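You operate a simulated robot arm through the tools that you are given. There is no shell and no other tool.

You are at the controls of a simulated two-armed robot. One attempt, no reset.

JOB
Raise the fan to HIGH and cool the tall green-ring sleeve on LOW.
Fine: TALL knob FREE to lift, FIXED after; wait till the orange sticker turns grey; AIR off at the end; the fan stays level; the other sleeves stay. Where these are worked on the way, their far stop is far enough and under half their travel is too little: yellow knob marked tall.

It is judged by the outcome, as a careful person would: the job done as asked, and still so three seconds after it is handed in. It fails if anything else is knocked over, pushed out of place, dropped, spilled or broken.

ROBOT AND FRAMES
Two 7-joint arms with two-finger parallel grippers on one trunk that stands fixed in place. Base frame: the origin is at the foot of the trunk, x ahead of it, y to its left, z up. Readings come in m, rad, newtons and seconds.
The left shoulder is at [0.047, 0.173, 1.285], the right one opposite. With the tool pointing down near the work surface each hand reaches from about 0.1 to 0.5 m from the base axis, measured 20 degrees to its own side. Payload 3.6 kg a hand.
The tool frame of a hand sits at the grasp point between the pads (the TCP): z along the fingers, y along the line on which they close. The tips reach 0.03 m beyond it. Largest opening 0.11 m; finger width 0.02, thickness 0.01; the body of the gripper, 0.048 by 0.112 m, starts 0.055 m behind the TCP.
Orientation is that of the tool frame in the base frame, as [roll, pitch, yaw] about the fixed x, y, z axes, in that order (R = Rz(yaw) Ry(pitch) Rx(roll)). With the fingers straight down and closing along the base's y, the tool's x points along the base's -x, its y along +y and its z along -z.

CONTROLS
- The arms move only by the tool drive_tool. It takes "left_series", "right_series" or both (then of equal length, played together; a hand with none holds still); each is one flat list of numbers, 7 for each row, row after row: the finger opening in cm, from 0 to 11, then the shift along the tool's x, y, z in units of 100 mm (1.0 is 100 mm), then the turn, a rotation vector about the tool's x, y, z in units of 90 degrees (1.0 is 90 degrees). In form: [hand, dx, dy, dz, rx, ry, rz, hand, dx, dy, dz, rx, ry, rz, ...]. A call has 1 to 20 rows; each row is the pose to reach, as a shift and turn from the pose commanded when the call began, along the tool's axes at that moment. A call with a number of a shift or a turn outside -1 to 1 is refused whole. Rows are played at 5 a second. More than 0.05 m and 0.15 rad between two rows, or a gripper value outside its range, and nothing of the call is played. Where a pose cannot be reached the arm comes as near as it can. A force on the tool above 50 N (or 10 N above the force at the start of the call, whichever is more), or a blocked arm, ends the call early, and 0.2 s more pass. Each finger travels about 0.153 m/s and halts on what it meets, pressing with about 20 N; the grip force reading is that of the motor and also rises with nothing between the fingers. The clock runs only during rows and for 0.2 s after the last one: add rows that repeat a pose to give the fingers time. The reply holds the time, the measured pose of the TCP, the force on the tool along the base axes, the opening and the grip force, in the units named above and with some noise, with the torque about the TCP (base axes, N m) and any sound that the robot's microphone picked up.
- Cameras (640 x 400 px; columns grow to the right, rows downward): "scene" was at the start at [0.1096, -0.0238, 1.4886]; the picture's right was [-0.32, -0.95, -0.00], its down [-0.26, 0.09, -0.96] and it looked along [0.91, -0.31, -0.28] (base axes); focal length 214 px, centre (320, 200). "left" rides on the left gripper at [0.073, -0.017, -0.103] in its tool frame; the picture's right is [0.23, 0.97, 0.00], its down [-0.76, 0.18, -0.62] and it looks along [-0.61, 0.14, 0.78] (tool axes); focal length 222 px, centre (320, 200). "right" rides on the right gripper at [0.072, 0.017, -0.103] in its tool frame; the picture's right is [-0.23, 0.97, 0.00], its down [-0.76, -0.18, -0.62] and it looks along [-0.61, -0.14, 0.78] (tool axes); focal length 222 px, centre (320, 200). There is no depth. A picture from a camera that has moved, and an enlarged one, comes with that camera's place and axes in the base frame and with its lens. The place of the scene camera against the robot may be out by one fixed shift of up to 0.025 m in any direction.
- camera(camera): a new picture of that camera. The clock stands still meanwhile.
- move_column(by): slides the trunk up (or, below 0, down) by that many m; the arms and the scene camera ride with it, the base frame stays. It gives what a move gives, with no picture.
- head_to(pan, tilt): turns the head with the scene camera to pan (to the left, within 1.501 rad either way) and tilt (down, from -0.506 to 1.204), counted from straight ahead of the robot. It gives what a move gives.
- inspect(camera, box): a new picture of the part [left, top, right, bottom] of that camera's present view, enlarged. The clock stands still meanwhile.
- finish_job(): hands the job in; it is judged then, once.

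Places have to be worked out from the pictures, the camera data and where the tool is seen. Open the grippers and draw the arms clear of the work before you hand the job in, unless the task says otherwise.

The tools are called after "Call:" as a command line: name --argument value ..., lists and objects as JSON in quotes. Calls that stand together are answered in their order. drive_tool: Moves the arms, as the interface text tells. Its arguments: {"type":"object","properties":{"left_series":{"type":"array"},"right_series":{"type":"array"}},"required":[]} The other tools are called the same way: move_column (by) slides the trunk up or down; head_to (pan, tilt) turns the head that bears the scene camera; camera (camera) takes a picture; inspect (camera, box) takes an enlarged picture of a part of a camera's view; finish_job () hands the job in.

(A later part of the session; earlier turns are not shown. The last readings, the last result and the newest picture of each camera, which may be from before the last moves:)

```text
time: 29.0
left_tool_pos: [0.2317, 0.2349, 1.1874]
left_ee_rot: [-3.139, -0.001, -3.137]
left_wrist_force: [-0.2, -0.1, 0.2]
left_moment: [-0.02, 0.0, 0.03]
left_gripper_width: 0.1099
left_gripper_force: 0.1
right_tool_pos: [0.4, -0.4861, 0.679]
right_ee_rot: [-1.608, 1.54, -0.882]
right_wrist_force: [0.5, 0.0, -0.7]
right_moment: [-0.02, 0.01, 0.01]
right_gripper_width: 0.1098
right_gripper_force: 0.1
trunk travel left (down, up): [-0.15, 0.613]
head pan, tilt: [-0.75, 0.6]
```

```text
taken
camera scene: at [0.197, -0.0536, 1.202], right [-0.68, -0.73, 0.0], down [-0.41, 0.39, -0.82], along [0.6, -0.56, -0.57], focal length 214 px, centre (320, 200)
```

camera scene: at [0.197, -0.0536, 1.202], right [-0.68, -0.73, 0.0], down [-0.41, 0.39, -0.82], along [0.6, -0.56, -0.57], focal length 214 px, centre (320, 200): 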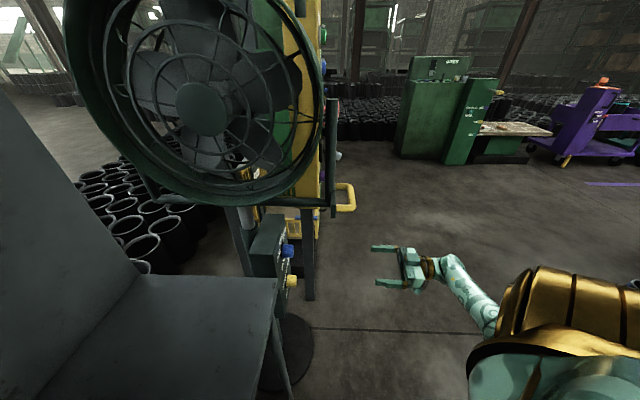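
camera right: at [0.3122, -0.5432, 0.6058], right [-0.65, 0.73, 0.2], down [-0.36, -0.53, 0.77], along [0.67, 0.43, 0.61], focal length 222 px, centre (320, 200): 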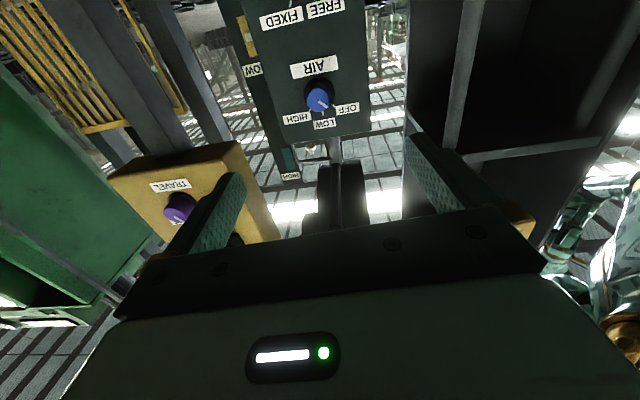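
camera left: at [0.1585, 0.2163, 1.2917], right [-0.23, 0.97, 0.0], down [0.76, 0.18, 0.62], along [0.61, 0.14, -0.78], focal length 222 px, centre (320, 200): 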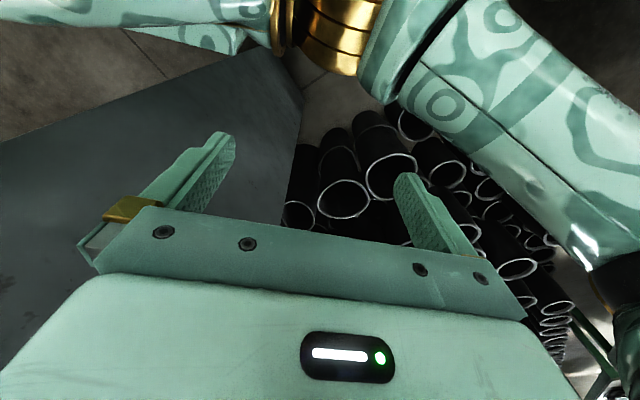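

The posture works: the hand is level at (0.40,-0.49,0.68) and the AIR knob is straight ahead. I zoom in to refine the box geometry.

Call:
inspect --camera "right" --box '[220, 0, 420, 190]'

Call:
inspect --camera "scene" --box '[220, 150, 460, 330]'

```text
2.11 times, centred on (320, 95) of right
camera zoom: at [0.3122, -0.5432, 0.6058], right [-0.65, 0.73, 0.2], down [-0.36, -0.53, 0.77], along [0.67, 0.43, 0.61], focal length 468 px, centre (320, 421)
```

zoom: 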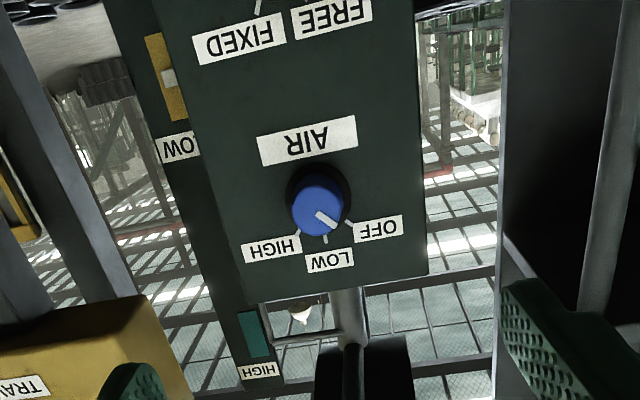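

```text
2.22 times, centred on (340, 240) of scene
camera zoom: at [0.197, -0.0536, 1.202], right [-0.68, -0.73, 0.0], down [-0.41, 0.39, -0.82], along [0.6, -0.56, -0.57], focal length 477 px, centre (276, 111)
```

zoom: 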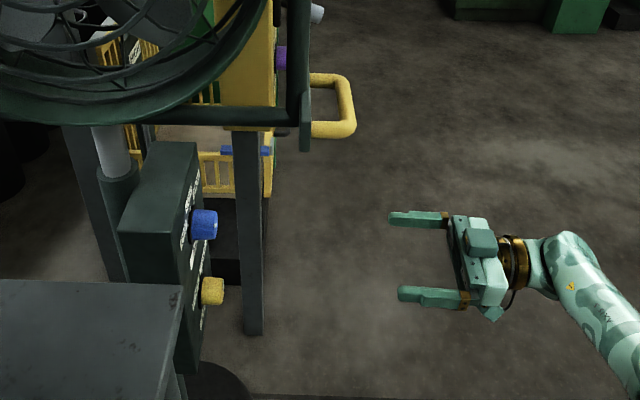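

The view confirms the 45° face and the AIR knob at OFF, cap centre ≈ (0.60,-0.313,0.70). I lower the hand toward the yellow knob's height, squaring its heading to 45°.

Call:
drive_tool --right_series '[9, 0.25, -0.05, 0, -0.01, 0, 0, 9, 0.5, -0.1, 0, -0.02, 0, 0, 9, 0.75, -0.15, 0, -0.03, 0, 0, 9, 1.0, -0.2, 0, -0.038, 0, 0, 9, 1.0, -0.2, 0, -0.038, 0, 0]'

Call:
camera --camera "right"

```text
time: 30.2
left_tool_pos: [0.2329, 0.2349, 1.1865]
left_ee_rot: [3.141, -0.001, -3.138]
left_wrist_force: [0.3, 0.4, -0.3]
left_moment: [0.02, 0.01, 0.04]
left_gripper_width: 0.1098
left_gripper_force: 0.0
right_tool_pos: [0.4063, -0.4963, 0.5925]
right_ee_rot: [-1.718, 1.54, -0.929]
right_wrist_force: [-1.1, -0.2, 0.1]
right_moment: [-0.03, -0.02, 0.01]
right_gripper_width: 0.0902
right_gripper_force: 0.1
right hand out of reach, approached as far as the arm can: row 4, 5
trunk travel left (down, up): [-0.15, 0.613]
head pan, tilt: [-0.75, 0.6]
```

```text
taken
camera right: at [0.3232, -0.5589, 0.5197], right [-0.69, 0.69, 0.2], down [-0.33, -0.55, 0.77], along [0.64, 0.47, 0.61], focal length 222 px, centre (320, 200)
```

right: 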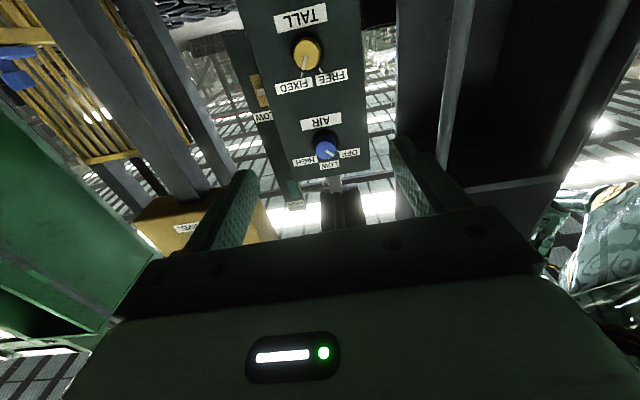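

The yellow TALL knob is now in view. I zoom in to locate it and read its pointer.

Call:
inspect --camera "right" --box '[240, 0, 380, 100]'

Call:
inspect --camera "right" --box '[220, 90, 420, 220]'

```text
4.00 times, centred on (310, 50) of right
camera zoom: at [0.3232, -0.5589, 0.5197], right [-0.69, 0.69, 0.2], down [-0.33, -0.55, 0.77], along [0.64, 0.47, 0.61], focal length 888 px, centre (360, 800)
```

zoom: 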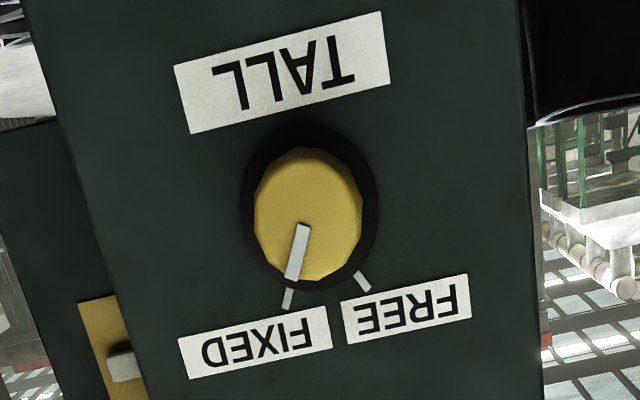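

```text
3.08 times, centred on (320, 155) of right
camera zoom: at [0.3232, -0.5589, 0.5197], right [-0.69, 0.69, 0.2], down [-0.33, -0.55, 0.77], along [0.64, 0.47, 0.61], focal length 684 px, centre (320, 338)
```

zoom: 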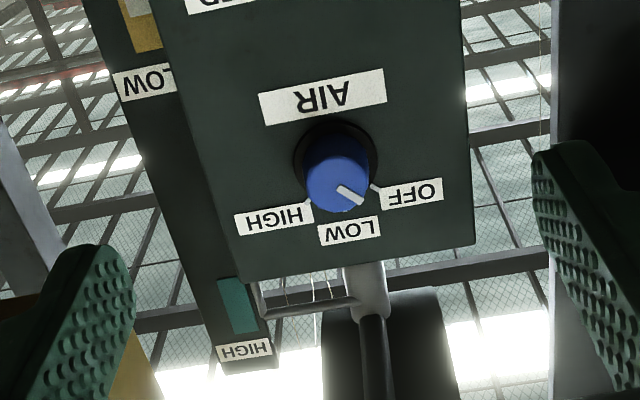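

TALL points exactly at FIXED; FREE is about 60° counter-clockwise. The knob's cap is near (0.60,-0.313,0.548). I advance 0.1 m and lower to its height.

Call:
drive_tool --right_series '[9, 0.1, -0.02, 0.2, 0, 0, 0, 9, 0.2, -0.04, 0.4, 0, 0, 0, 9, 0.3, -0.06, 0.6, 0, 0, 0, 9, 0.4, -0.09, 0.8, 0, 0, 0, 9, 0.44, -0.09, 1.0, 0, 0, 0, 9, 0.44, -0.09, 1.0, 0, 0, 0]'

Call:
camera --camera "right"

```text
time: 31.6
left_tool_pos: [0.2314, 0.2335, 1.187]
left_ee_rot: [-3.14, -0.002, -3.14]
left_wrist_force: [0.1, -0.5, 0.0]
left_moment: [0.02, 0.02, 0.04]
left_gripper_width: 0.1103
left_gripper_force: 0.1
right_tool_pos: [0.4774, -0.4186, 0.5657]
right_ee_rot: [-1.725, 1.538, -0.942]
right_wrist_force: [-0.4, -0.3, -0.6]
right_moment: [0.0, 0.01, -0.01]
right_gripper_width: 0.0901
right_gripper_force: 0.0
right hand out of reach, approached as far as the arm can: row 2, 3, 4, 5, 6
trunk travel left (down, up): [-0.15, 0.613]
head pan, tilt: [-0.75, 0.6]
```

```text
taken
camera right: at [0.3936, -0.4823, 0.4927], right [-0.69, 0.69, 0.2], down [-0.33, -0.55, 0.77], along [0.64, 0.47, 0.61], focal length 222 px, centre (320, 200)
```

right: 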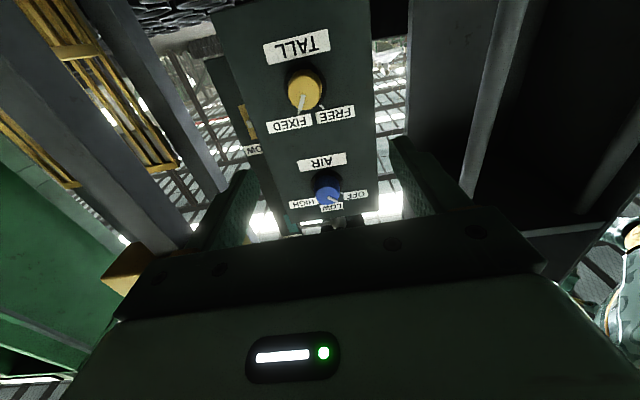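

The hand is at its lower reach limit at z 0.566; the knob is at ≈0.55. I lower the trunk just 4 cm more for slack and check clearances.

Call:
move_column --by -0.04

Call:
camera --camera "scene"

Call:
camera --camera "right"

Call:
camera --camera "left"

```text
time: 32.5
left_tool_pos: [0.2384, 0.2335, 1.1446]
left_ee_rot: [-3.138, -0.014, -3.138]
left_wrist_force: [-1.4, -0.5, 0.1]
left_moment: [-0.01, -0.03, -0.01]
left_gripper_width: 0.11
left_gripper_force: 0.0
right_tool_pos: [0.4786, -0.4188, 0.5252]
right_ee_rot: [-1.713, 1.541, -0.926]
right_wrist_force: [-0.3, 0.8, 0.3]
right_moment: [0.0, 0.04, -0.04]
right_gripper_width: 0.0898
right_gripper_force: 0.0
trunk travel left (down, up): [-0.11, 0.653]
head pan, tilt: [-0.75, 0.6]
```

```text
taken
camera scene: at [0.2204, -0.0535, 1.1595], right [-0.68, -0.73, 0.0], down [-0.41, 0.39, -0.83], along [0.6, -0.56, -0.56], focal length 214 px, centre (320, 200)
```

scene: 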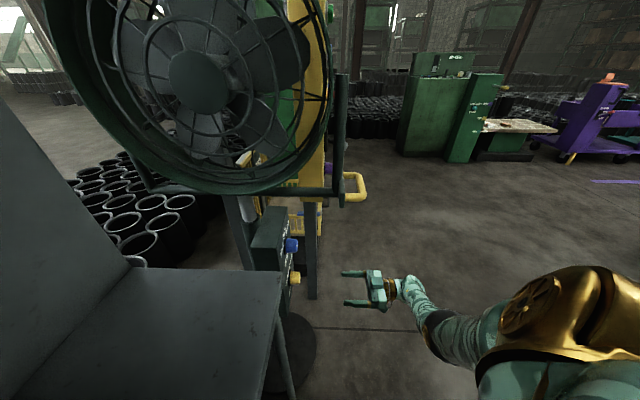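

```text
taken
camera right: at [0.3944, -0.4824, 0.4528], right [-0.69, 0.69, 0.2], down [-0.33, -0.55, 0.77], along [0.64, 0.47, 0.61], focal length 222 px, centre (320, 200)
```

right: 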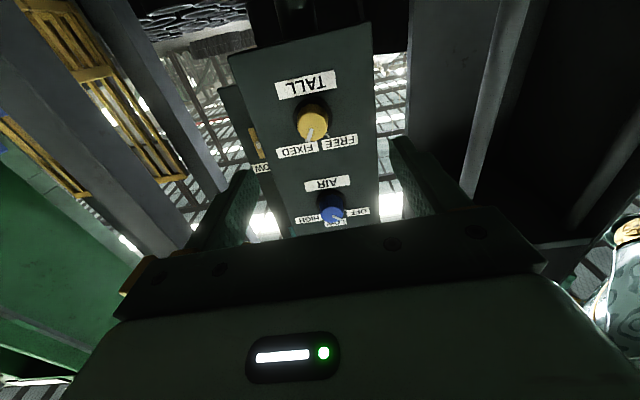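

```text
taken
camera left: at [0.1677, 0.2156, 1.2499], right [-0.23, 0.97, 0.0], down [0.77, 0.18, 0.61], along [0.59, 0.14, -0.79], focal length 222 px, centre (320, 200)
```

left: 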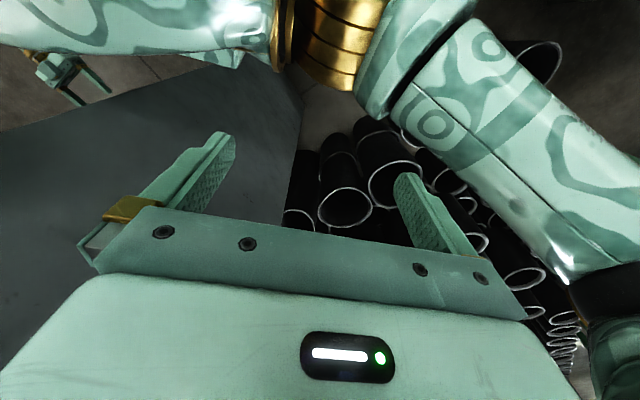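

All clear after the small lowering. I zoom on the TALL knob again to align precisely.

Call:
inspect --camera "right" --box '[250, 60, 390, 160]'

```text
4.00 times, centred on (320, 110) of right
camera zoom: at [0.3944, -0.4824, 0.4528], right [-0.69, 0.69, 0.2], down [-0.33, -0.55, 0.77], along [0.64, 0.47, 0.61], focal length 888 px, centre (320, 560)
```

zoom: 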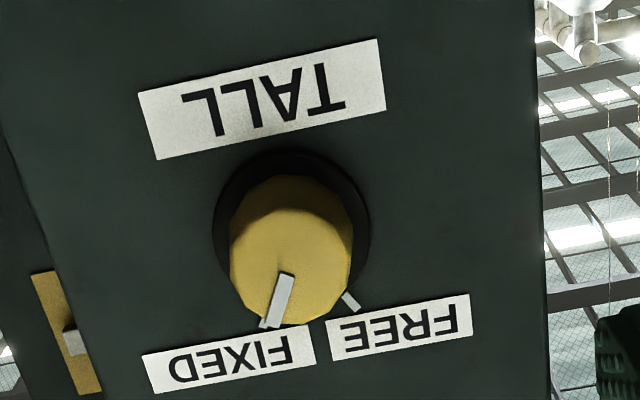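

The cap is at about (0.609,-0.307,0.549), 0.17 m ahead of the TCP. I align height and side, pre-roll the hand +32° so the 60° turn is centred, and advance 0.09 m.

Call:
drive_tool --right_series '[8, -0.08, -0.04, 0.1, 0, 0, 0.06, 8, -0.16, -0.09, 0.25, 0, 0, 0.13, 8, -0.234, -0.13, 0.4, 0, 0, 0.2, 8, -0.234, -0.13, 0.55, 0, 0, 0.27, 8, -0.234, -0.13, 0.7, 0, 0, 0.34, 8, -0.234, -0.13, 0.85, 0, 0, 0.36, 8, -0.234, -0.13, 0.9, 0, 0, 0.36, 8, -0.234, -0.13, 0.9, 0, 0, 0.36]'

Call:
camera --camera "right"

```text
time: 34.2
left_tool_pos: [0.2403, 0.2338, 1.1442]
left_ee_rot: [-3.137, -0.017, -3.139]
left_wrist_force: [0.5, 0.0, 0.2]
left_moment: [0.05, 0.04, 0.02]
left_gripper_width: 0.1098
left_gripper_force: 0.1
right_tool_pos: [0.5528, -0.3642, 0.5483]
right_ee_rot: [1.579, 1.033, 2.367]
right_wrist_force: [0.3, -0.2, -0.3]
right_moment: [0.05, -0.02, -0.02]
right_gripper_width: 0.08
right_gripper_force: 0.1
trunk travel left (down, up): [-0.11, 0.653]
head pan, tilt: [-0.75, 0.6]
```

```text
taken
camera right: at [0.4412, -0.4005, 0.4942], right [-0.51, 0.51, 0.69], down [-0.06, -0.82, 0.57], along [0.86, 0.25, 0.45], focal length 222 px, centre (320, 200)
```

right: 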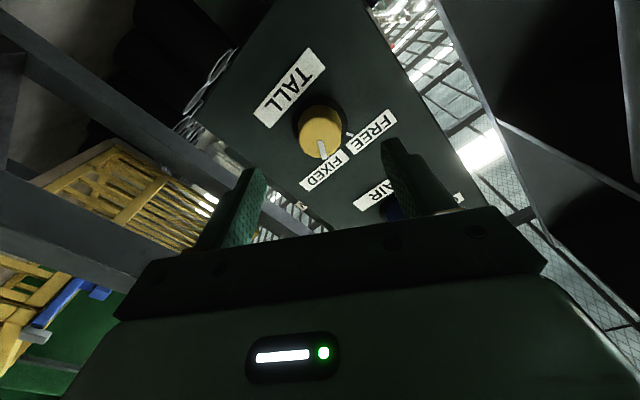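

The knob is dead ahead along the finger axis, 0.08 m away. I advance 0.07 m with the fingers open so the pads straddle the knob without touching the face.

Call:
drive_tool --right_series '[8, 0, 0, 0.15, 0, 0, 0, 8, 0, 0, 0.3, 0, 0, 0, 8, 0, 0, 0.45, 0, 0, 0, 8, 0, 0, 0.6, 0, 0, 0, 8, 0, 0, 0.7, 0, 0, 0, 8, 0, 0, 0.7, 0, 0, 0]'

Call:
camera --camera "right"

```text
time: 35.6
left_tool_pos: [0.2411, 0.2333, 1.1429]
left_ee_rot: [-3.138, -0.018, -3.137]
left_wrist_force: [0.2, 0.0, -0.5]
left_moment: [0.0, 0.0, 0.0]
left_gripper_width: 0.11
left_gripper_force: 0.2
right_tool_pos: [0.602, -0.3148, 0.5481]
right_ee_rot: [1.578, 1.037, 2.364]
right_wrist_force: [-0.8, 0.0, 1.3]
right_moment: [-0.02, -0.01, 0.0]
right_gripper_width: 0.08
right_gripper_force: 0.0
trunk travel left (down, up): [-0.11, 0.653]
head pan, tilt: [-0.75, 0.6]
```

```text
taken
camera right: at [0.4915, -0.3518, 0.4952], right [-0.51, 0.51, 0.69], down [-0.06, -0.82, 0.57], along [0.86, 0.25, 0.45], focal length 222 px, centre (320, 200)
```

right: 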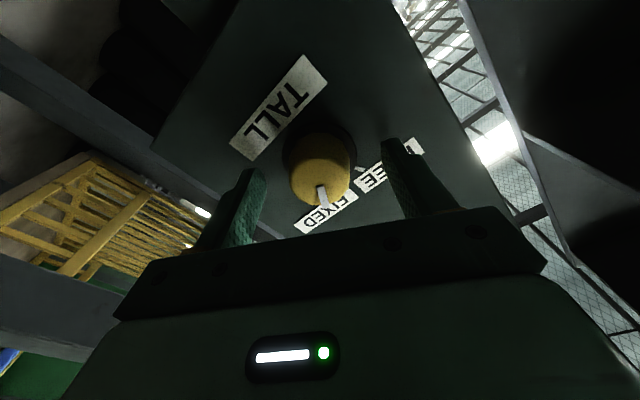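

The pads straddle the yellow knob. I close on it.

Call:
drive_tool --right_series '[0, 0, 0, 0, 0, 0, 0, 0, 0, 0, 0, 0, 0, 0, 0, 0, 0, 0, 0, 0, 0]'

Call:
camera --camera "right"

```text
time: 36.5
left_tool_pos: [0.2406, 0.2324, 1.1428]
left_ee_rot: [-3.139, -0.017, -3.136]
left_wrist_force: [-0.7, -0.1, 0.4]
left_moment: [0.02, 0.02, 0.02]
left_gripper_width: 0.11
left_gripper_force: 0.0
right_tool_pos: [0.6016, -0.3154, 0.5478]
right_ee_rot: [1.579, 1.035, 2.362]
right_wrist_force: [7.6, -3.1, -2.0]
right_moment: [0.06, -0.05, -0.44]
right_gripper_width: 0.0399
right_gripper_force: 44.6
trunk travel left (down, up): [-0.11, 0.653]
head pan, tilt: [-0.75, 0.6]
```

```text
taken
camera right: at [0.492, -0.3523, 0.495], right [-0.51, 0.51, 0.69], down [-0.06, -0.82, 0.57], along [0.86, 0.25, 0.45], focal length 222 px, centre (320, 200)
```

right: 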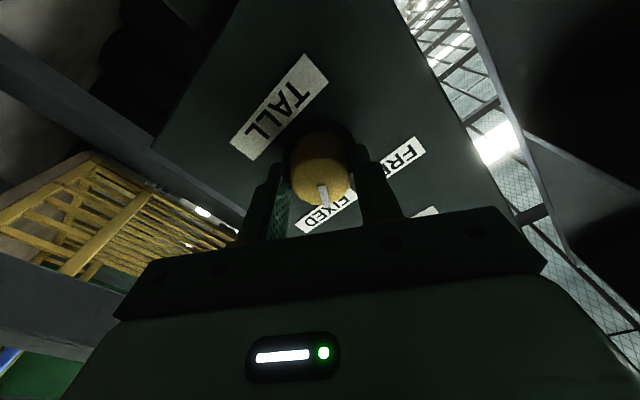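

The knob is gripped (width 0.040 m) with small side force. I turn it counter-clockwise (rz negative) in small steps, about 32° first.

Call:
drive_tool --right_series '[0, 0, 0, 0, 0, 0, -0.06, 0, 0, 0, 0, 0, 0, -0.12, 0, 0, 0, 0, 0, 0, -0.18, 0, 0, 0, 0, 0, 0, -0.24, 0, 0, 0, 0, 0, 0, -0.3, 0, 0, 0, 0, 0, 0, -0.36, 0, 0, 0, 0, 0, 0, -0.36]'

Call:
camera --camera "right"

```text
time: 38.0
left_tool_pos: [0.2419, 0.231, 1.1436]
left_ee_rot: [-3.137, -0.019, -3.14]
left_wrist_force: [0.0, -0.1, -0.1]
left_moment: [0.01, -0.01, 0.01]
left_gripper_width: 0.1097
left_gripper_force: 0.1
right_tool_pos: [0.602, -0.3152, 0.5492]
right_ee_rot: [-1.679, 1.541, -0.898]
right_wrist_force: [28.2, -14.7, 2.1]
right_moment: [0.52, -0.47, -0.82]
right_gripper_width: 0.0401
right_gripper_force: 45.3
trunk travel left (down, up): [-0.11, 0.653]
head pan, tilt: [-0.75, 0.6]
```

```text
taken
camera right: at [0.5182, -0.3787, 0.4754], right [-0.69, 0.7, 0.2], down [-0.33, -0.55, 0.77], along [0.64, 0.46, 0.61], focal length 222 px, centre (320, 200)
```

right: 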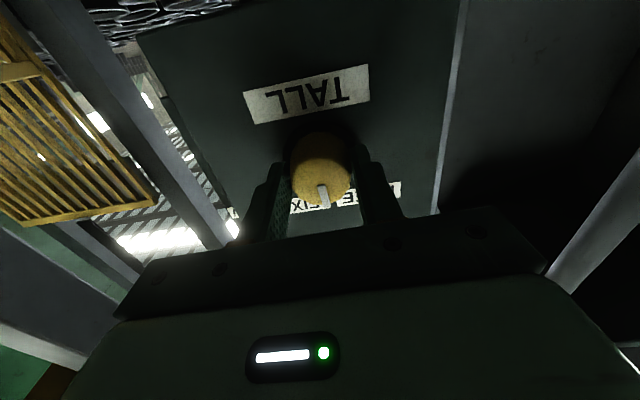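

The knob follows the hand; a sideways force of ~30 N has built up, so I ease the hand 3 mm toward the knob's centre before turning on.

Call:
drive_tool --right_series '[0, 0, -0.03, 0, 0, 0, 0, 0, 0, -0.03, 0, 0, 0, 0]'

```text
time: 38.6
left_tool_pos: [0.2406, 0.2327, 1.1448]
left_ee_rot: [-3.137, -0.019, -3.14]
left_wrist_force: [0.4, 0.0, -0.4]
left_moment: [0.02, -0.03, 0.0]
left_gripper_width: 0.1098
left_gripper_force: 0.0
right_tool_pos: [0.6031, -0.3164, 0.5492]
right_ee_rot: [-1.738, 1.54, -0.952]
right_wrist_force: [11.1, -6.0, 6.1]
right_moment: [0.7, -0.7, -0.53]
right_gripper_width: 0.0401
right_gripper_force: 45.1
trunk travel left (down, up): [-0.11, 0.653]
head pan, tilt: [-0.75, 0.6]
```

Side force dropped to ~12 N. I continue turning another 32° with 1.5 mm more centring.

Call:
drive_tool --right_series '[0, 0, -0.01, 0, 0, 0, -0.06, 0, 0, -0.015, 0, 0, 0, -0.12, 0, 0, -0.015, 0, 0, 0, -0.18, 0, 0, -0.015, 0, 0, 0, -0.24, 0, 0, -0.015, 0, 0, 0, -0.3, 0, 0, -0.015, 0, 0, 0, -0.34, 0, 0, -0.015, 0, 0, 0, -0.34]'

Call:
camera --camera "right"

```text
time: 40.2
left_tool_pos: [0.2396, 0.2333, 1.1446]
left_ee_rot: [-3.139, -0.018, -3.14]
left_wrist_force: [0.0, 0.1, 0.7]
left_moment: [0.01, 0.03, -0.01]
left_gripper_width: 0.1101
left_gripper_force: 0.1
right_tool_pos: [0.6032, -0.3173, 0.548]
right_ee_rot: [-1.581, 1.008, -0.795]
right_wrist_force: [-7.4, 1.3, 1.2]
right_moment: [0.23, 0.48, -0.25]
right_gripper_width: 0.0399
right_gripper_force: 45.1
trunk travel left (down, up): [-0.11, 0.653]
head pan, tilt: [-0.75, 0.6]
```

```text
taken
camera right: at [0.5472, -0.4084, 0.4776], right [-0.67, 0.67, -0.33], down [-0.62, -0.26, 0.74], along [0.41, 0.7, 0.58], focal length 222 px, centre (320, 200)
```

right: 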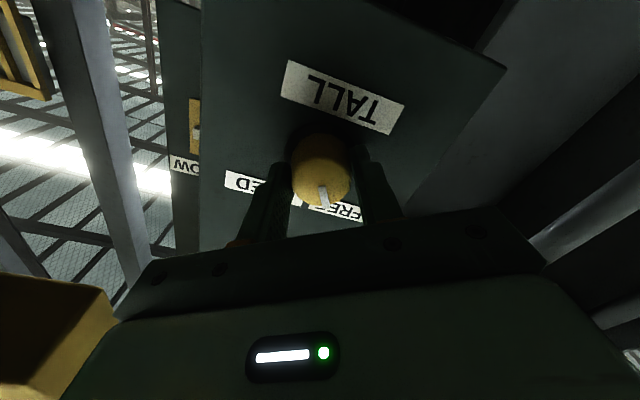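

The pointer now appears next to FREE and a small resisting torque shows. I zoom to check the pointer against the FREE tick.

Call:
inspect --camera "right" --box '[240, 110, 400, 230]'

```text
3.33 times, centred on (320, 170) of right
camera zoom: at [0.5472, -0.4084, 0.4776], right [-0.67, 0.67, -0.33], down [-0.62, -0.26, 0.74], along [0.41, 0.7, 0.58], focal length 740 px, centre (320, 300)
```

zoom: 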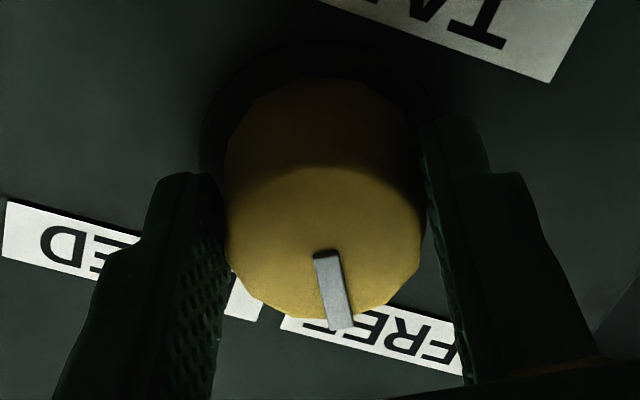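

It looks to be at FREE. I open the fingers and back off to verify.

Call:
drive_tool --right_series '[8, 0, 0, 0, 0, 0, 0, 8, 0, 0, 0, 0, 0, 0, 8, 0, 0, -0.2, 0, 0, 0, 8, 0, 0, -0.5, 0, 0, 0, 8, 0, 0, -0.8, 0, 0, 0, 8, 0, 0, -1.0, 0, 0, 0, 8, 0, 0, -1.0, 0, 0, 0]'

Call:
inspect --camera "right" --box '[230, 40, 400, 180]'

Call:
camera --camera "scene"

```text
time: 41.9
left_tool_pos: [0.2404, 0.2337, 1.1449]
left_ee_rot: [-3.138, -0.018, -3.138]
left_wrist_force: [-0.2, 0.6, 0.2]
left_moment: [0.01, 0.0, 0.0]
left_gripper_width: 0.1099
left_gripper_force: 0.0
right_tool_pos: [0.5353, -0.388, 0.5479]
right_ee_rot: [-1.58, 1.007, -0.792]
right_wrist_force: [0.4, 0.6, 0.1]
right_moment: [0.01, -0.02, 0.03]
right_gripper_width: 0.0799
right_gripper_force: 0.0
trunk travel left (down, up): [-0.11, 0.653]
head pan, tilt: [-0.75, 0.6]
```

```text
2.86 times, centred on (315, 110) of right
camera zoom: at [0.4785, -0.4798, 0.4778], right [-0.67, 0.67, -0.33], down [-0.62, -0.26, 0.74], along [0.41, 0.7, 0.58], focal length 635 px, centre (334, 457)
```

zoom: 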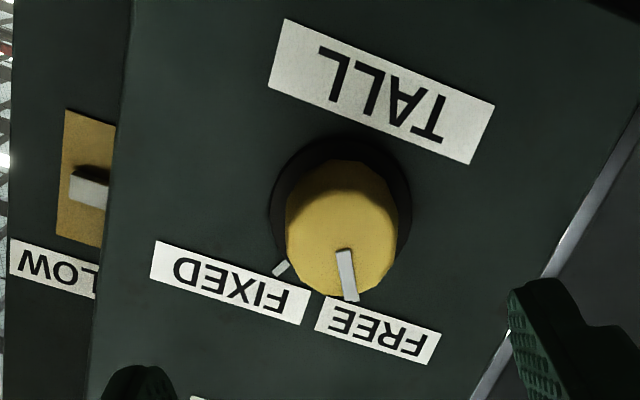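

```text
taken
camera scene: at [0.2213, -0.0535, 1.1593], right [-0.68, -0.73, 0.0], down [-0.41, 0.39, -0.82], along [0.6, -0.56, -0.57], focal length 214 px, centre (320, 200)
```

scene: 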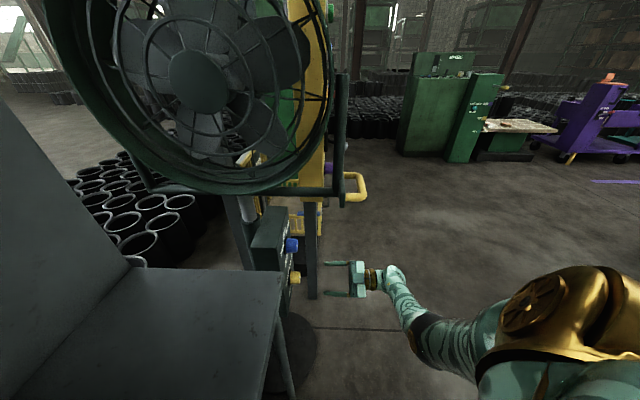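

TALL now points at FREE, and the scale pointer is still at LOW. Next I back the hand out from under the handle and raise it to handle height, well in front of it.

Call:
drive_tool --right_series '[8, 0, 0, -0.3, 0, 0, 0, 8, 0, 0, -0.6, 0, 0, 0, 8, -0.1, -0.05, -0.9, 0, 0, 0, 8, -0.35, -0.2, -1.0, 0, 0, 0, 8, -0.68, -0.43, -1.0, 0, 0, 0, 8, -0.68, -0.43, -1.0, 0, 0, 0]'

Call:
drive_tool --right_series '[8, 0, 0, -0.3, 0, 0, 0, 8, -0.2, -0.12, -0.6, 0, 0, 0, 8, -0.5, -0.3, -0.7, 0, 0, 0, 8, -0.85, -0.53, -0.7, 0, 0, 0, 8, -0.85, -0.53, -0.7, 0, 0, 0]'

Call:
camera --camera "right"

Call:
camera --camera "scene"

```text
time: 43.2
left_tool_pos: [0.2402, 0.233, 1.143]
left_ee_rot: [-3.137, -0.017, -3.138]
left_wrist_force: [0.0, -0.3, -0.2]
left_moment: [0.03, 0.01, 0.0]
left_gripper_width: 0.11
left_gripper_force: 0.1
right_tool_pos: [0.4627, -0.4598, 0.6307]
right_ee_rot: [-1.58, 1.005, -0.792]
right_wrist_force: [-0.5, 0.1, 0.4]
right_moment: [-0.02, 0.04, 0.0]
right_gripper_width: 0.0798
right_gripper_force: 0.0
trunk travel left (down, up): [-0.11, 0.653]
head pan, tilt: [-0.75, 0.6]
```

```text
time: 44.5
left_tool_pos: [0.2404, 0.2338, 1.1441]
left_ee_rot: [-3.138, -0.017, -3.137]
left_wrist_force: [0.3, -0.1, 0.9]
left_moment: [0.0, 0.01, 0.04]
left_gripper_width: 0.1098
left_gripper_force: 0.1
right_tool_pos: [0.4149, -0.5072, 0.7304]
right_ee_rot: [-1.579, 1.01, -0.792]
right_wrist_force: [-0.9, -0.3, 0.3]
right_moment: [-0.01, 0.03, -0.04]
right_gripper_width: 0.0803
right_gripper_force: 0.1
trunk travel left (down, up): [-0.11, 0.653]
head pan, tilt: [-0.75, 0.6]
```

```text
taken
camera right: at [0.3576, -0.5991, 0.6601], right [-0.67, 0.67, -0.33], down [-0.62, -0.26, 0.74], along [0.41, 0.7, 0.58], focal length 222 px, centre (320, 200)
```

right: 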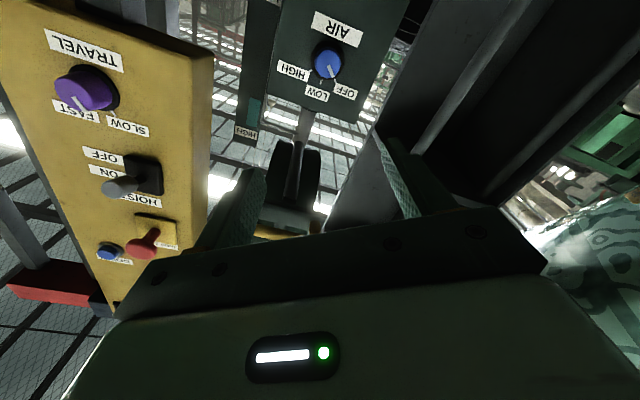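

```text
taken
camera scene: at [0.2213, -0.0536, 1.1592], right [-0.68, -0.73, 0.0], down [-0.41, 0.39, -0.82], along [0.6, -0.56, -0.57], focal length 214 px, centre (320, 200)
```

scene: 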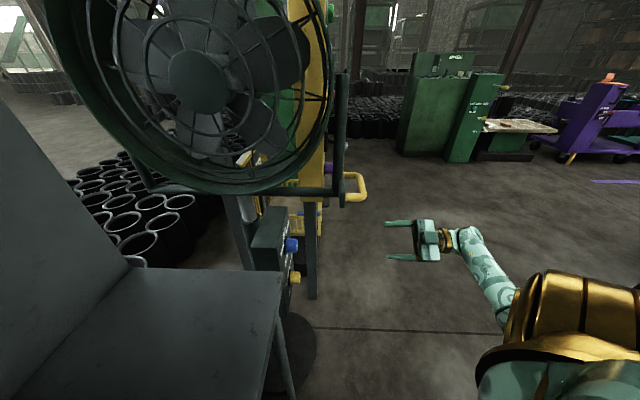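

The hand is in free space in front of the handle. I roll it so the fingers close vertically and raise it 0.1 m.

Call:
drive_tool --right_series '[8, -0.1, -0.06, 0, 0, 0, -0.08, 8, -0.21, -0.13, 0, 0, 0, -0.16, 8, -0.32, -0.2, 0, 0, 0, -0.24, 8, -0.42, -0.27, 0, 0, 0, -0.32, 8, -0.53, -0.33, 0, 0, 0, -0.4, 8, -0.64, -0.4, 0, 0, 0, -0.48, 8, -0.75, -0.47, 0, 0, 0, -0.56, 8, -0.85, -0.53, 0, 0, 0, -0.64, 8, -0.85, -0.53, 0, 0, 0, -0.64]'

Call:
camera --camera "right"

Call:
camera --camera "scene"

```text
time: 46.5
left_tool_pos: [0.2398, 0.2334, 1.144]
left_ee_rot: [-3.138, -0.016, -3.141]
left_wrist_force: [-0.1, -0.5, -0.3]
left_moment: [0.02, 0.02, 0.02]
left_gripper_width: 0.1102
left_gripper_force: 0.0
right_tool_pos: [0.4131, -0.5075, 0.829]
right_ee_rot: [-1.576, -0.001, -0.784]
right_wrist_force: [0.7, -0.3, 0.4]
right_moment: [0.0, 0.01, 0.0]
right_gripper_width: 0.08
right_gripper_force: 0.1
trunk travel left (down, up): [-0.11, 0.653]
head pan, tilt: [-0.75, 0.6]
```

```text
taken
camera right: at [0.3909, -0.6312, 0.8133], right [-0.16, 0.16, -0.97], down [-0.98, 0.1, 0.18], along [0.12, 0.98, 0.14], focal length 222 px, centre (320, 200)
```

right: 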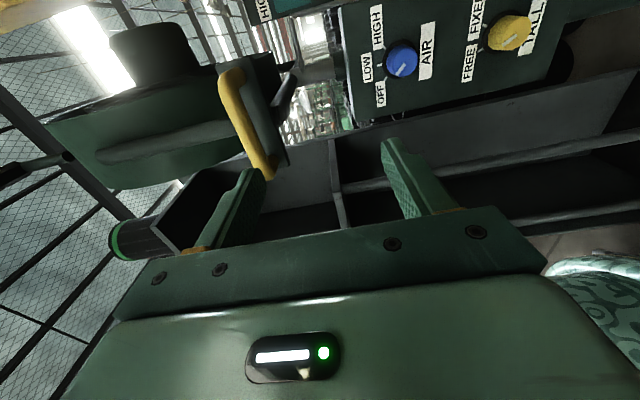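

```text
taken
camera scene: at [0.2212, -0.0536, 1.1593], right [-0.68, -0.73, 0.0], down [-0.41, 0.39, -0.82], along [0.6, -0.56, -0.57], focal length 214 px, centre (320, 200)
```

scene: 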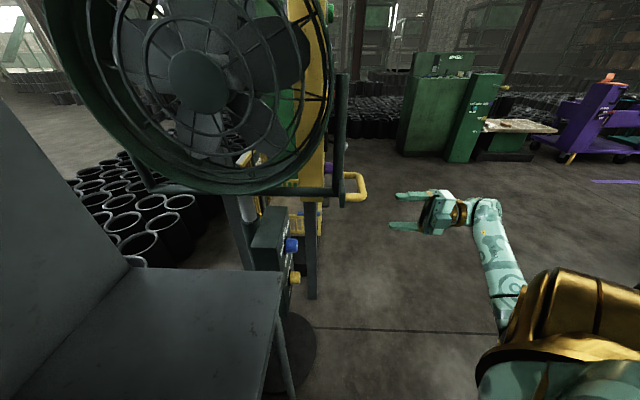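

The handle bar appears at upper-left of the hand's view (picture-left is up). I zoom in to locate it.

Call:
inspect --camera "right" --box '[180, 40, 340, 200]'

Call:
inspect --camera "scene" --box '[280, 130, 480, 260]'

```text
2.50 times, centred on (260, 120) of right
camera zoom: at [0.3909, -0.6312, 0.8133], right [-0.16, 0.16, -0.97], down [-0.98, 0.1, 0.18], along [0.12, 0.98, 0.14], focal length 555 px, centre (470, 400)
```

zoom: 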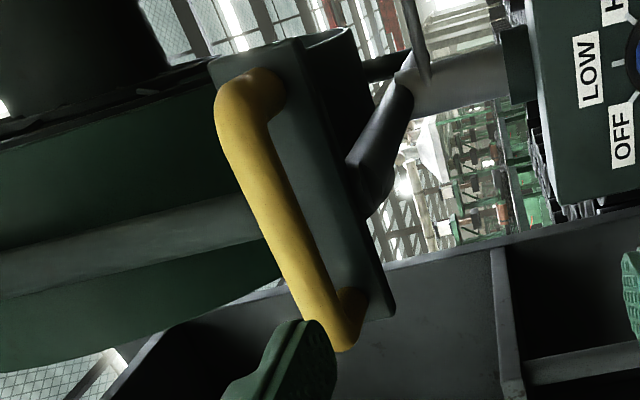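

```text
3.08 times, centred on (380, 195) of scene
camera zoom: at [0.2212, -0.0536, 1.1593], right [-0.68, -0.73, 0.0], down [-0.41, 0.39, -0.82], along [0.6, -0.56, -0.57], focal length 660 px, centre (135, 215)
```

zoom: 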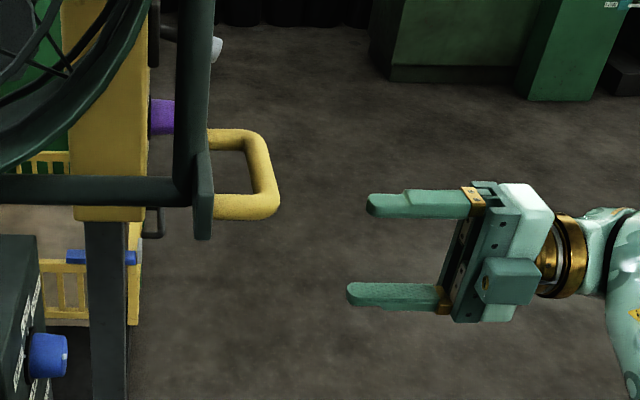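

Combining both views the handle bar's centre is about (0.500,-0.428,0.904). I raise the hand to its height and move in most of the way.

Call:
drive_tool --right_series '[8, 0, -0.25, 0, 0, 0, 0, 8, 0, -0.5, 0, 0, 0, 0, 8, 0.04, -0.75, 0.1, 0, 0, 0, 8, 0.04, -0.75, 0.3, 0, 0, 0, 8, 0.04, -0.75, 0.5, 0, 0, 0, 8, 0.04, -0.75, 0.6, 0, 0, 0, 8, 0.04, -0.75, 0.6, 0, 0, 0]'

Call:
camera --camera "right"

Call:
inspect --camera "scene" --box '[280, 130, 480, 260]'

```text
time: 48.0
left_tool_pos: [0.2402, 0.2344, 1.143]
left_ee_rot: [-3.14, -0.018, -3.138]
left_wrist_force: [-0.2, 0.4, -0.1]
left_moment: [0.01, 0.01, 0.0]
left_gripper_width: 0.1099
left_gripper_force: 0.1
right_tool_pos: [0.4578, -0.4651, 0.9064]
right_ee_rot: [-1.575, 0.0, -0.785]
right_wrist_force: [-0.5, -0.5, 0.4]
right_moment: [0.01, -0.01, 0.0]
right_gripper_width: 0.0802
right_gripper_force: 0.1
trunk travel left (down, up): [-0.11, 0.653]
head pan, tilt: [-0.75, 0.6]
```

```text
taken
camera right: at [0.4353, -0.5903, 0.8885], right [-0.16, 0.16, -0.97], down [-0.98, 0.1, 0.18], along [0.12, 0.98, 0.14], focal length 222 px, centre (320, 200)
```

right: 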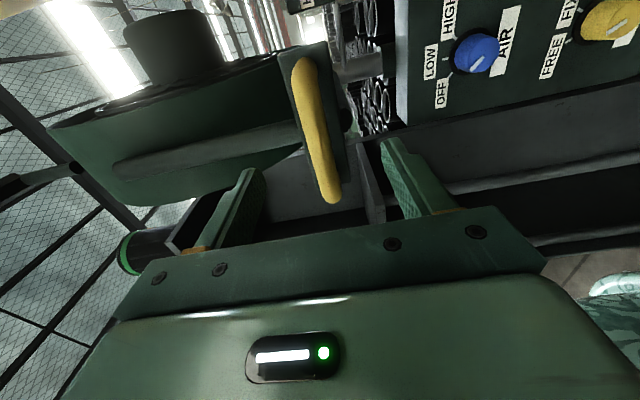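

```text
3.08 times, centred on (380, 195) of scene
camera zoom: at [0.2212, -0.0536, 1.1593], right [-0.68, -0.73, 0.0], down [-0.41, 0.39, -0.82], along [0.6, -0.56, -0.57], focal length 660 px, centre (135, 215)
```

zoom: 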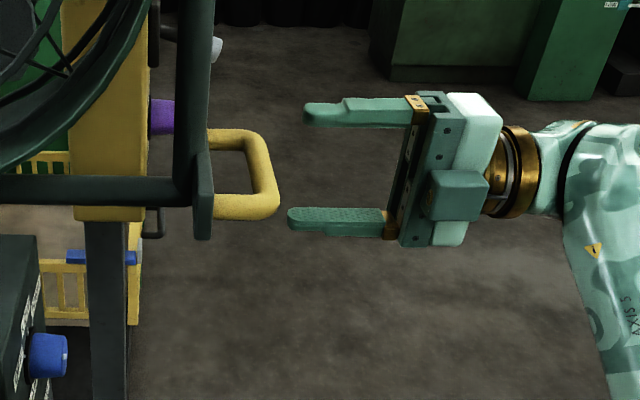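

The bar is vertically centred between the open fingers, ~0.055 m ahead of the TCP. I advance 0.05 m and close on it.

Call:
drive_tool --right_series '[8, 0, 0, 0.15, 0, 0, 0, 8, 0, 0, 0.3, 0, 0, 0, 8, 0, 0, 0.45, 0, 0, 0, 8, 0, 0, 0.52, 0, 0, 0, 8, 0, 0, 0.52, 0, 0, 0]'

Call:
camera --camera "right"

Call:
inspect --camera "scene" --box '[280, 130, 480, 260]'

```text
time: 49.2
left_tool_pos: [0.2402, 0.2337, 1.1446]
left_ee_rot: [-3.139, -0.018, -3.137]
left_wrist_force: [-0.5, 0.2, 0.4]
left_moment: [0.01, 0.0, -0.01]
left_gripper_width: 0.1098
left_gripper_force: 0.1
right_tool_pos: [0.4952, -0.4312, 0.9051]
right_ee_rot: [-1.577, 0.0, -0.786]
right_wrist_force: [0.0, 0.2, 0.4]
right_moment: [-0.01, -0.01, 0.03]
right_gripper_width: 0.0803
right_gripper_force: 0.1
trunk travel left (down, up): [-0.11, 0.653]
head pan, tilt: [-0.75, 0.6]
```

```text
taken
camera right: at [0.4731, -0.5548, 0.888], right [-0.16, 0.16, -0.97], down [-0.98, 0.1, 0.18], along [0.12, 0.98, 0.14], focal length 222 px, centre (320, 200)
```

right: 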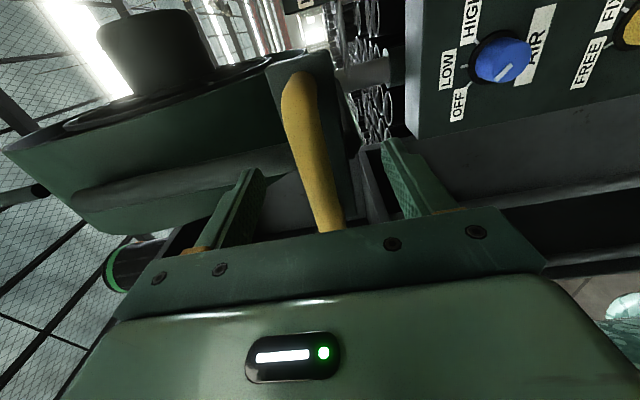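

```text
3.08 times, centred on (380, 195) of scene
camera zoom: at [0.2212, -0.0536, 1.1593], right [-0.68, -0.73, 0.0], down [-0.41, 0.39, -0.82], along [0.6, -0.56, -0.57], focal length 660 px, centre (135, 215)
```

zoom: 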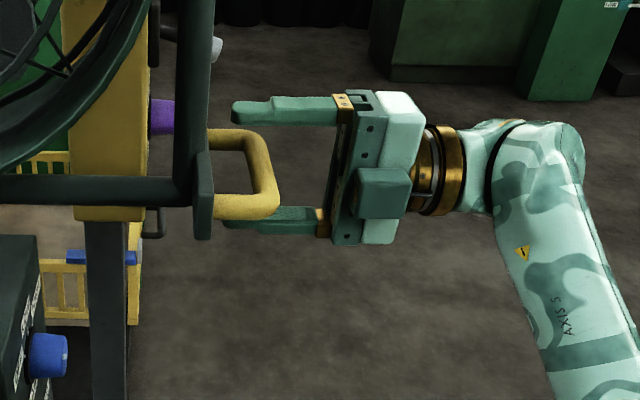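

The bar sits midway between the fingers. I shift 2 cm along the bar toward its middle/right and close the gripper on it.

Call:
drive_tool --right_series '[8, 0.1, 0, 0, 0, 0, 0, 8, 0.2, 0, 0, 0, 0, 0, 5, 0.2, 0, 0, 0, 0, 0, 0, 0.2, 0, 0, 0, 0, 0, 0, 0.2, 0, 0, 0, 0, 0, 0, 0.2, 0, 0, 0, 0, 0]'

Call:
camera --camera "right"

```text
time: 50.6
left_tool_pos: [0.2402, 0.2334, 1.144]
left_ee_rot: [-3.138, -0.018, -3.138]
left_wrist_force: [0.0, -1.1, 0.7]
left_moment: [-0.01, 0.0, -0.03]
left_gripper_width: 0.1101
left_gripper_force: 0.1
right_tool_pos: [0.5086, -0.4455, 0.904]
right_ee_rot: [-1.574, 0.0, -0.785]
right_wrist_force: [2.6, -1.9, 2.6]
right_moment: [-0.06, -0.01, 0.7]
right_gripper_width: 0.018
right_gripper_force: 45.3
trunk travel left (down, up): [-0.11, 0.653]
head pan, tilt: [-0.75, 0.6]
```

```text
taken
camera right: at [0.4862, -0.5689, 0.8881], right [-0.16, 0.16, -0.97], down [-0.98, 0.1, 0.18], along [0.12, 0.98, 0.14], focal length 222 px, centre (320, 200)
```

right: 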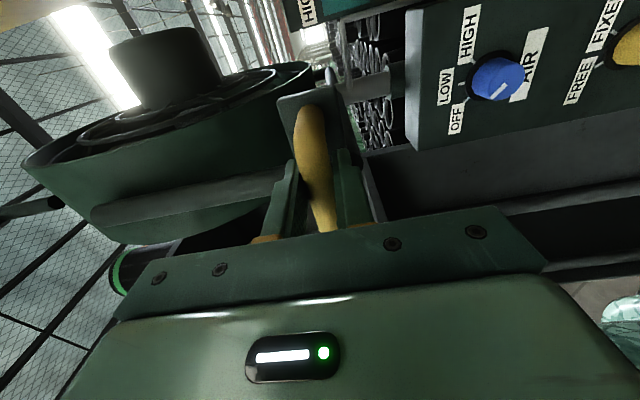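

The bar is gripped (width 0.018 m). I lift gently 4 cm first to feel the load.

Call:
drive_tool --right_series '[0, 0, -0.1, 0, 0, 0, 0, 0, 0, -0.2, 0, 0, 0, 0, 0, 0, -0.3, 0, 0, 0, 0, 0, 0, -0.4, 0, 0, 0, 0, 0, 0, -0.4, 0, 0, 0, 0]'

Call:
camera --camera "scene"

```text
time: 51.9
left_tool_pos: [0.2392, 0.2335, 1.1442]
left_ee_rot: [-3.137, -0.015, -3.141]
left_wrist_force: [-0.2, -0.1, 0.0]
left_moment: [-0.01, -0.01, 0.0]
left_gripper_width: 0.1101
left_gripper_force: 0.0
right_tool_pos: [0.5091, -0.4435, 0.9465]
right_ee_rot: [-1.573, -0.001, -0.787]
right_wrist_force: [-11.0, 1.2, -0.5]
right_moment: [0.16, 0.02, 0.26]
right_gripper_width: 0.0177
right_gripper_force: 45.2
trunk travel left (down, up): [-0.11, 0.653]
head pan, tilt: [-0.75, 0.6]
```

```text
taken
camera scene: at [0.2198, -0.0535, 1.1597], right [-0.68, -0.73, 0.0], down [-0.41, 0.39, -0.83], along [0.6, -0.56, -0.56], focal length 214 px, centre (320, 200)
```

scene: 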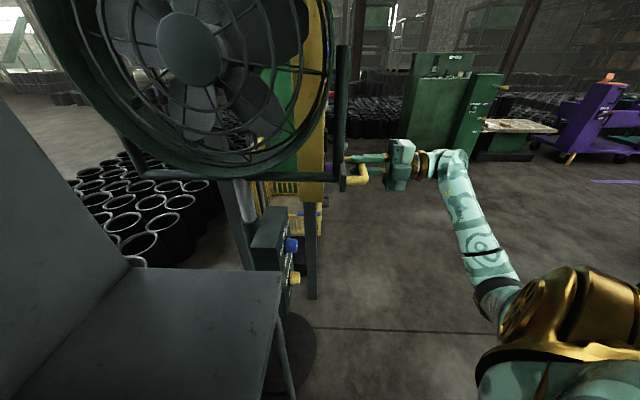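

The fan rose with practically no vertical load (−0.5 N), so the slide is balanced. I continue lifting slowly another 9 cm, easing a little lateral preload.

Call:
drive_tool --right_series '[0, -0.01, -0.1, -0.01, 0, 0, 0, 0, -0.01, -0.2, -0.01, 0, 0, 0, 0, -0.01, -0.3, -0.01, 0, 0, 0, 0, -0.01, -0.4, -0.01, 0, 0, 0, 0, -0.01, -0.5, -0.01, 0, 0, 0, 0, -0.01, -0.6, -0.01, 0, 0, 0, 0, -0.01, -0.7, -0.01, 0, 0, 0, 0, -0.01, -0.8, -0.01, 0, 0, 0, 0, -0.01, -0.9, -0.01, 0, 0, 0, 0, -0.01, -0.9, -0.01, 0, 0, 0]'

Call:
camera --camera "right"

Call:
camera --camera "scene"

```text
time: 54.0
left_tool_pos: [0.2404, 0.2328, 1.1441]
left_ee_rot: [-3.138, -0.018, -3.137]
left_wrist_force: [0.2, 0.2, -0.2]
left_moment: [0.01, -0.01, 0.02]
left_gripper_width: 0.11
left_gripper_force: 0.0
right_tool_pos: [0.5104, -0.4444, 1.0344]
right_ee_rot: [-1.571, 0.001, -0.785]
right_wrist_force: [-1.5, -2.7, 0.3]
right_moment: [0.02, -0.12, 0.4]
right_gripper_width: 0.0177
right_gripper_force: 44.9
trunk travel left (down, up): [-0.11, 0.653]
head pan, tilt: [-0.75, 0.6]
```

```text
taken
camera right: at [0.4863, -0.5687, 1.0171], right [-0.16, 0.16, -0.97], down [-0.98, 0.1, 0.18], along [0.12, 0.98, 0.14], focal length 222 px, centre (320, 200)
```

right: 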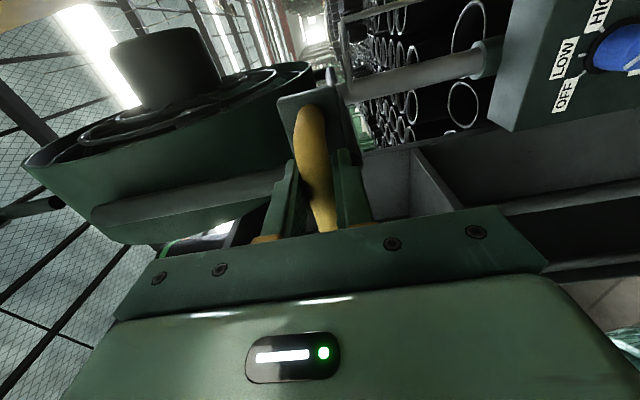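

```text
taken
camera scene: at [0.221, -0.0539, 1.1593], right [-0.68, -0.73, 0.0], down [-0.41, 0.39, -0.82], along [0.6, -0.56, -0.57], focal length 214 px, centre (320, 200)
```

scene: 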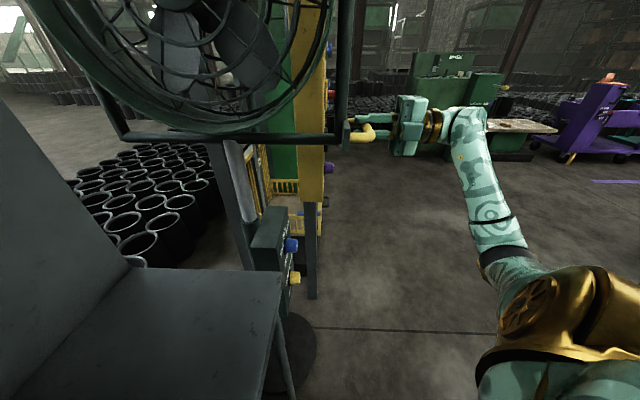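

Lift so far is 0.13 m with almost no load. I raise another 7 cm and then check against the scale.

Call:
drive_tool --right_series '[0, 0, -0.1, 0, 0, 0, 0, 0, 0, -0.2, 0, 0, 0, 0, 0, 0, -0.3, 0, 0, 0, 0, 0, 0, -0.4, 0, 0, 0, 0, 0, 0, -0.5, 0, 0, 0, 0, 0, 0, -0.6, 0, 0, 0, 0, 0, 0, -0.7, 0, 0, 0, 0, 0, 0, -0.7, 0, 0, 0, 0]'

Call:
camera --camera "right"

Call:
inspect --camera "scene" --box '[200, 80, 400, 300]'

```text
time: 55.9
left_tool_pos: [0.2387, 0.2328, 1.1444]
left_ee_rot: [-3.138, -0.019, -3.138]
left_wrist_force: [-0.1, 0.5, -0.1]
left_moment: [0.03, 0.0, -0.04]
left_gripper_width: 0.1102
left_gripper_force: 0.0
right_tool_pos: [0.5096, -0.4452, 1.1058]
right_ee_rot: [-1.575, 0.0, -0.785]
right_wrist_force: [-3.8, 2.6, -1.6]
right_moment: [-0.11, -0.11, -0.31]
right_gripper_width: 0.0179
right_gripper_force: 45.2
trunk travel left (down, up): [-0.11, 0.653]
head pan, tilt: [-0.75, 0.6]
```

```text
taken
camera right: at [0.4865, -0.5687, 1.0887], right [-0.16, 0.16, -0.97], down [-0.98, 0.1, 0.18], along [0.12, 0.98, 0.14], focal length 222 px, centre (320, 200)
```

right: 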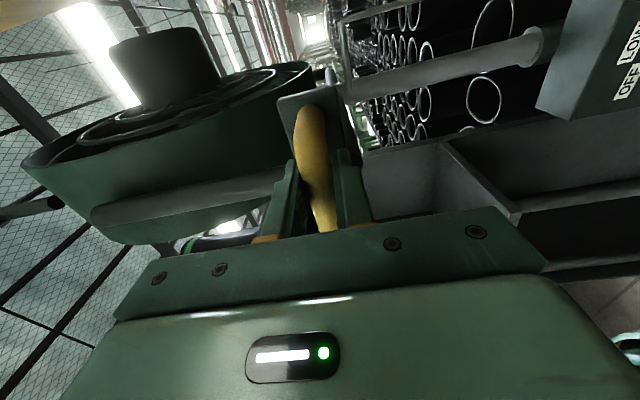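

```text
1.82 times, centred on (300, 190) of scene
camera zoom: at [0.2209, -0.0533, 1.1594], right [-0.68, -0.73, 0.0], down [-0.41, 0.39, -0.83], along [0.6, -0.56, -0.57], focal length 390 px, centre (356, 218)
```

zoom: 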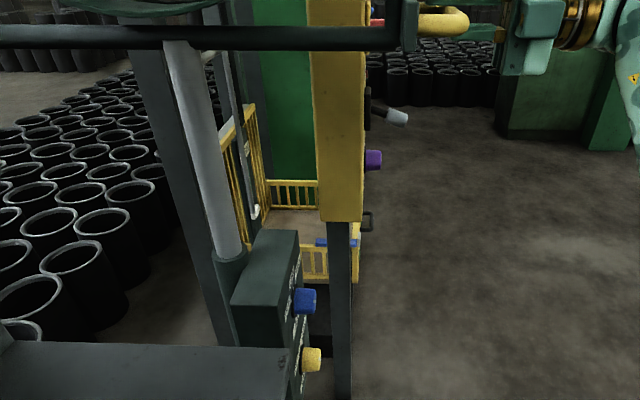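

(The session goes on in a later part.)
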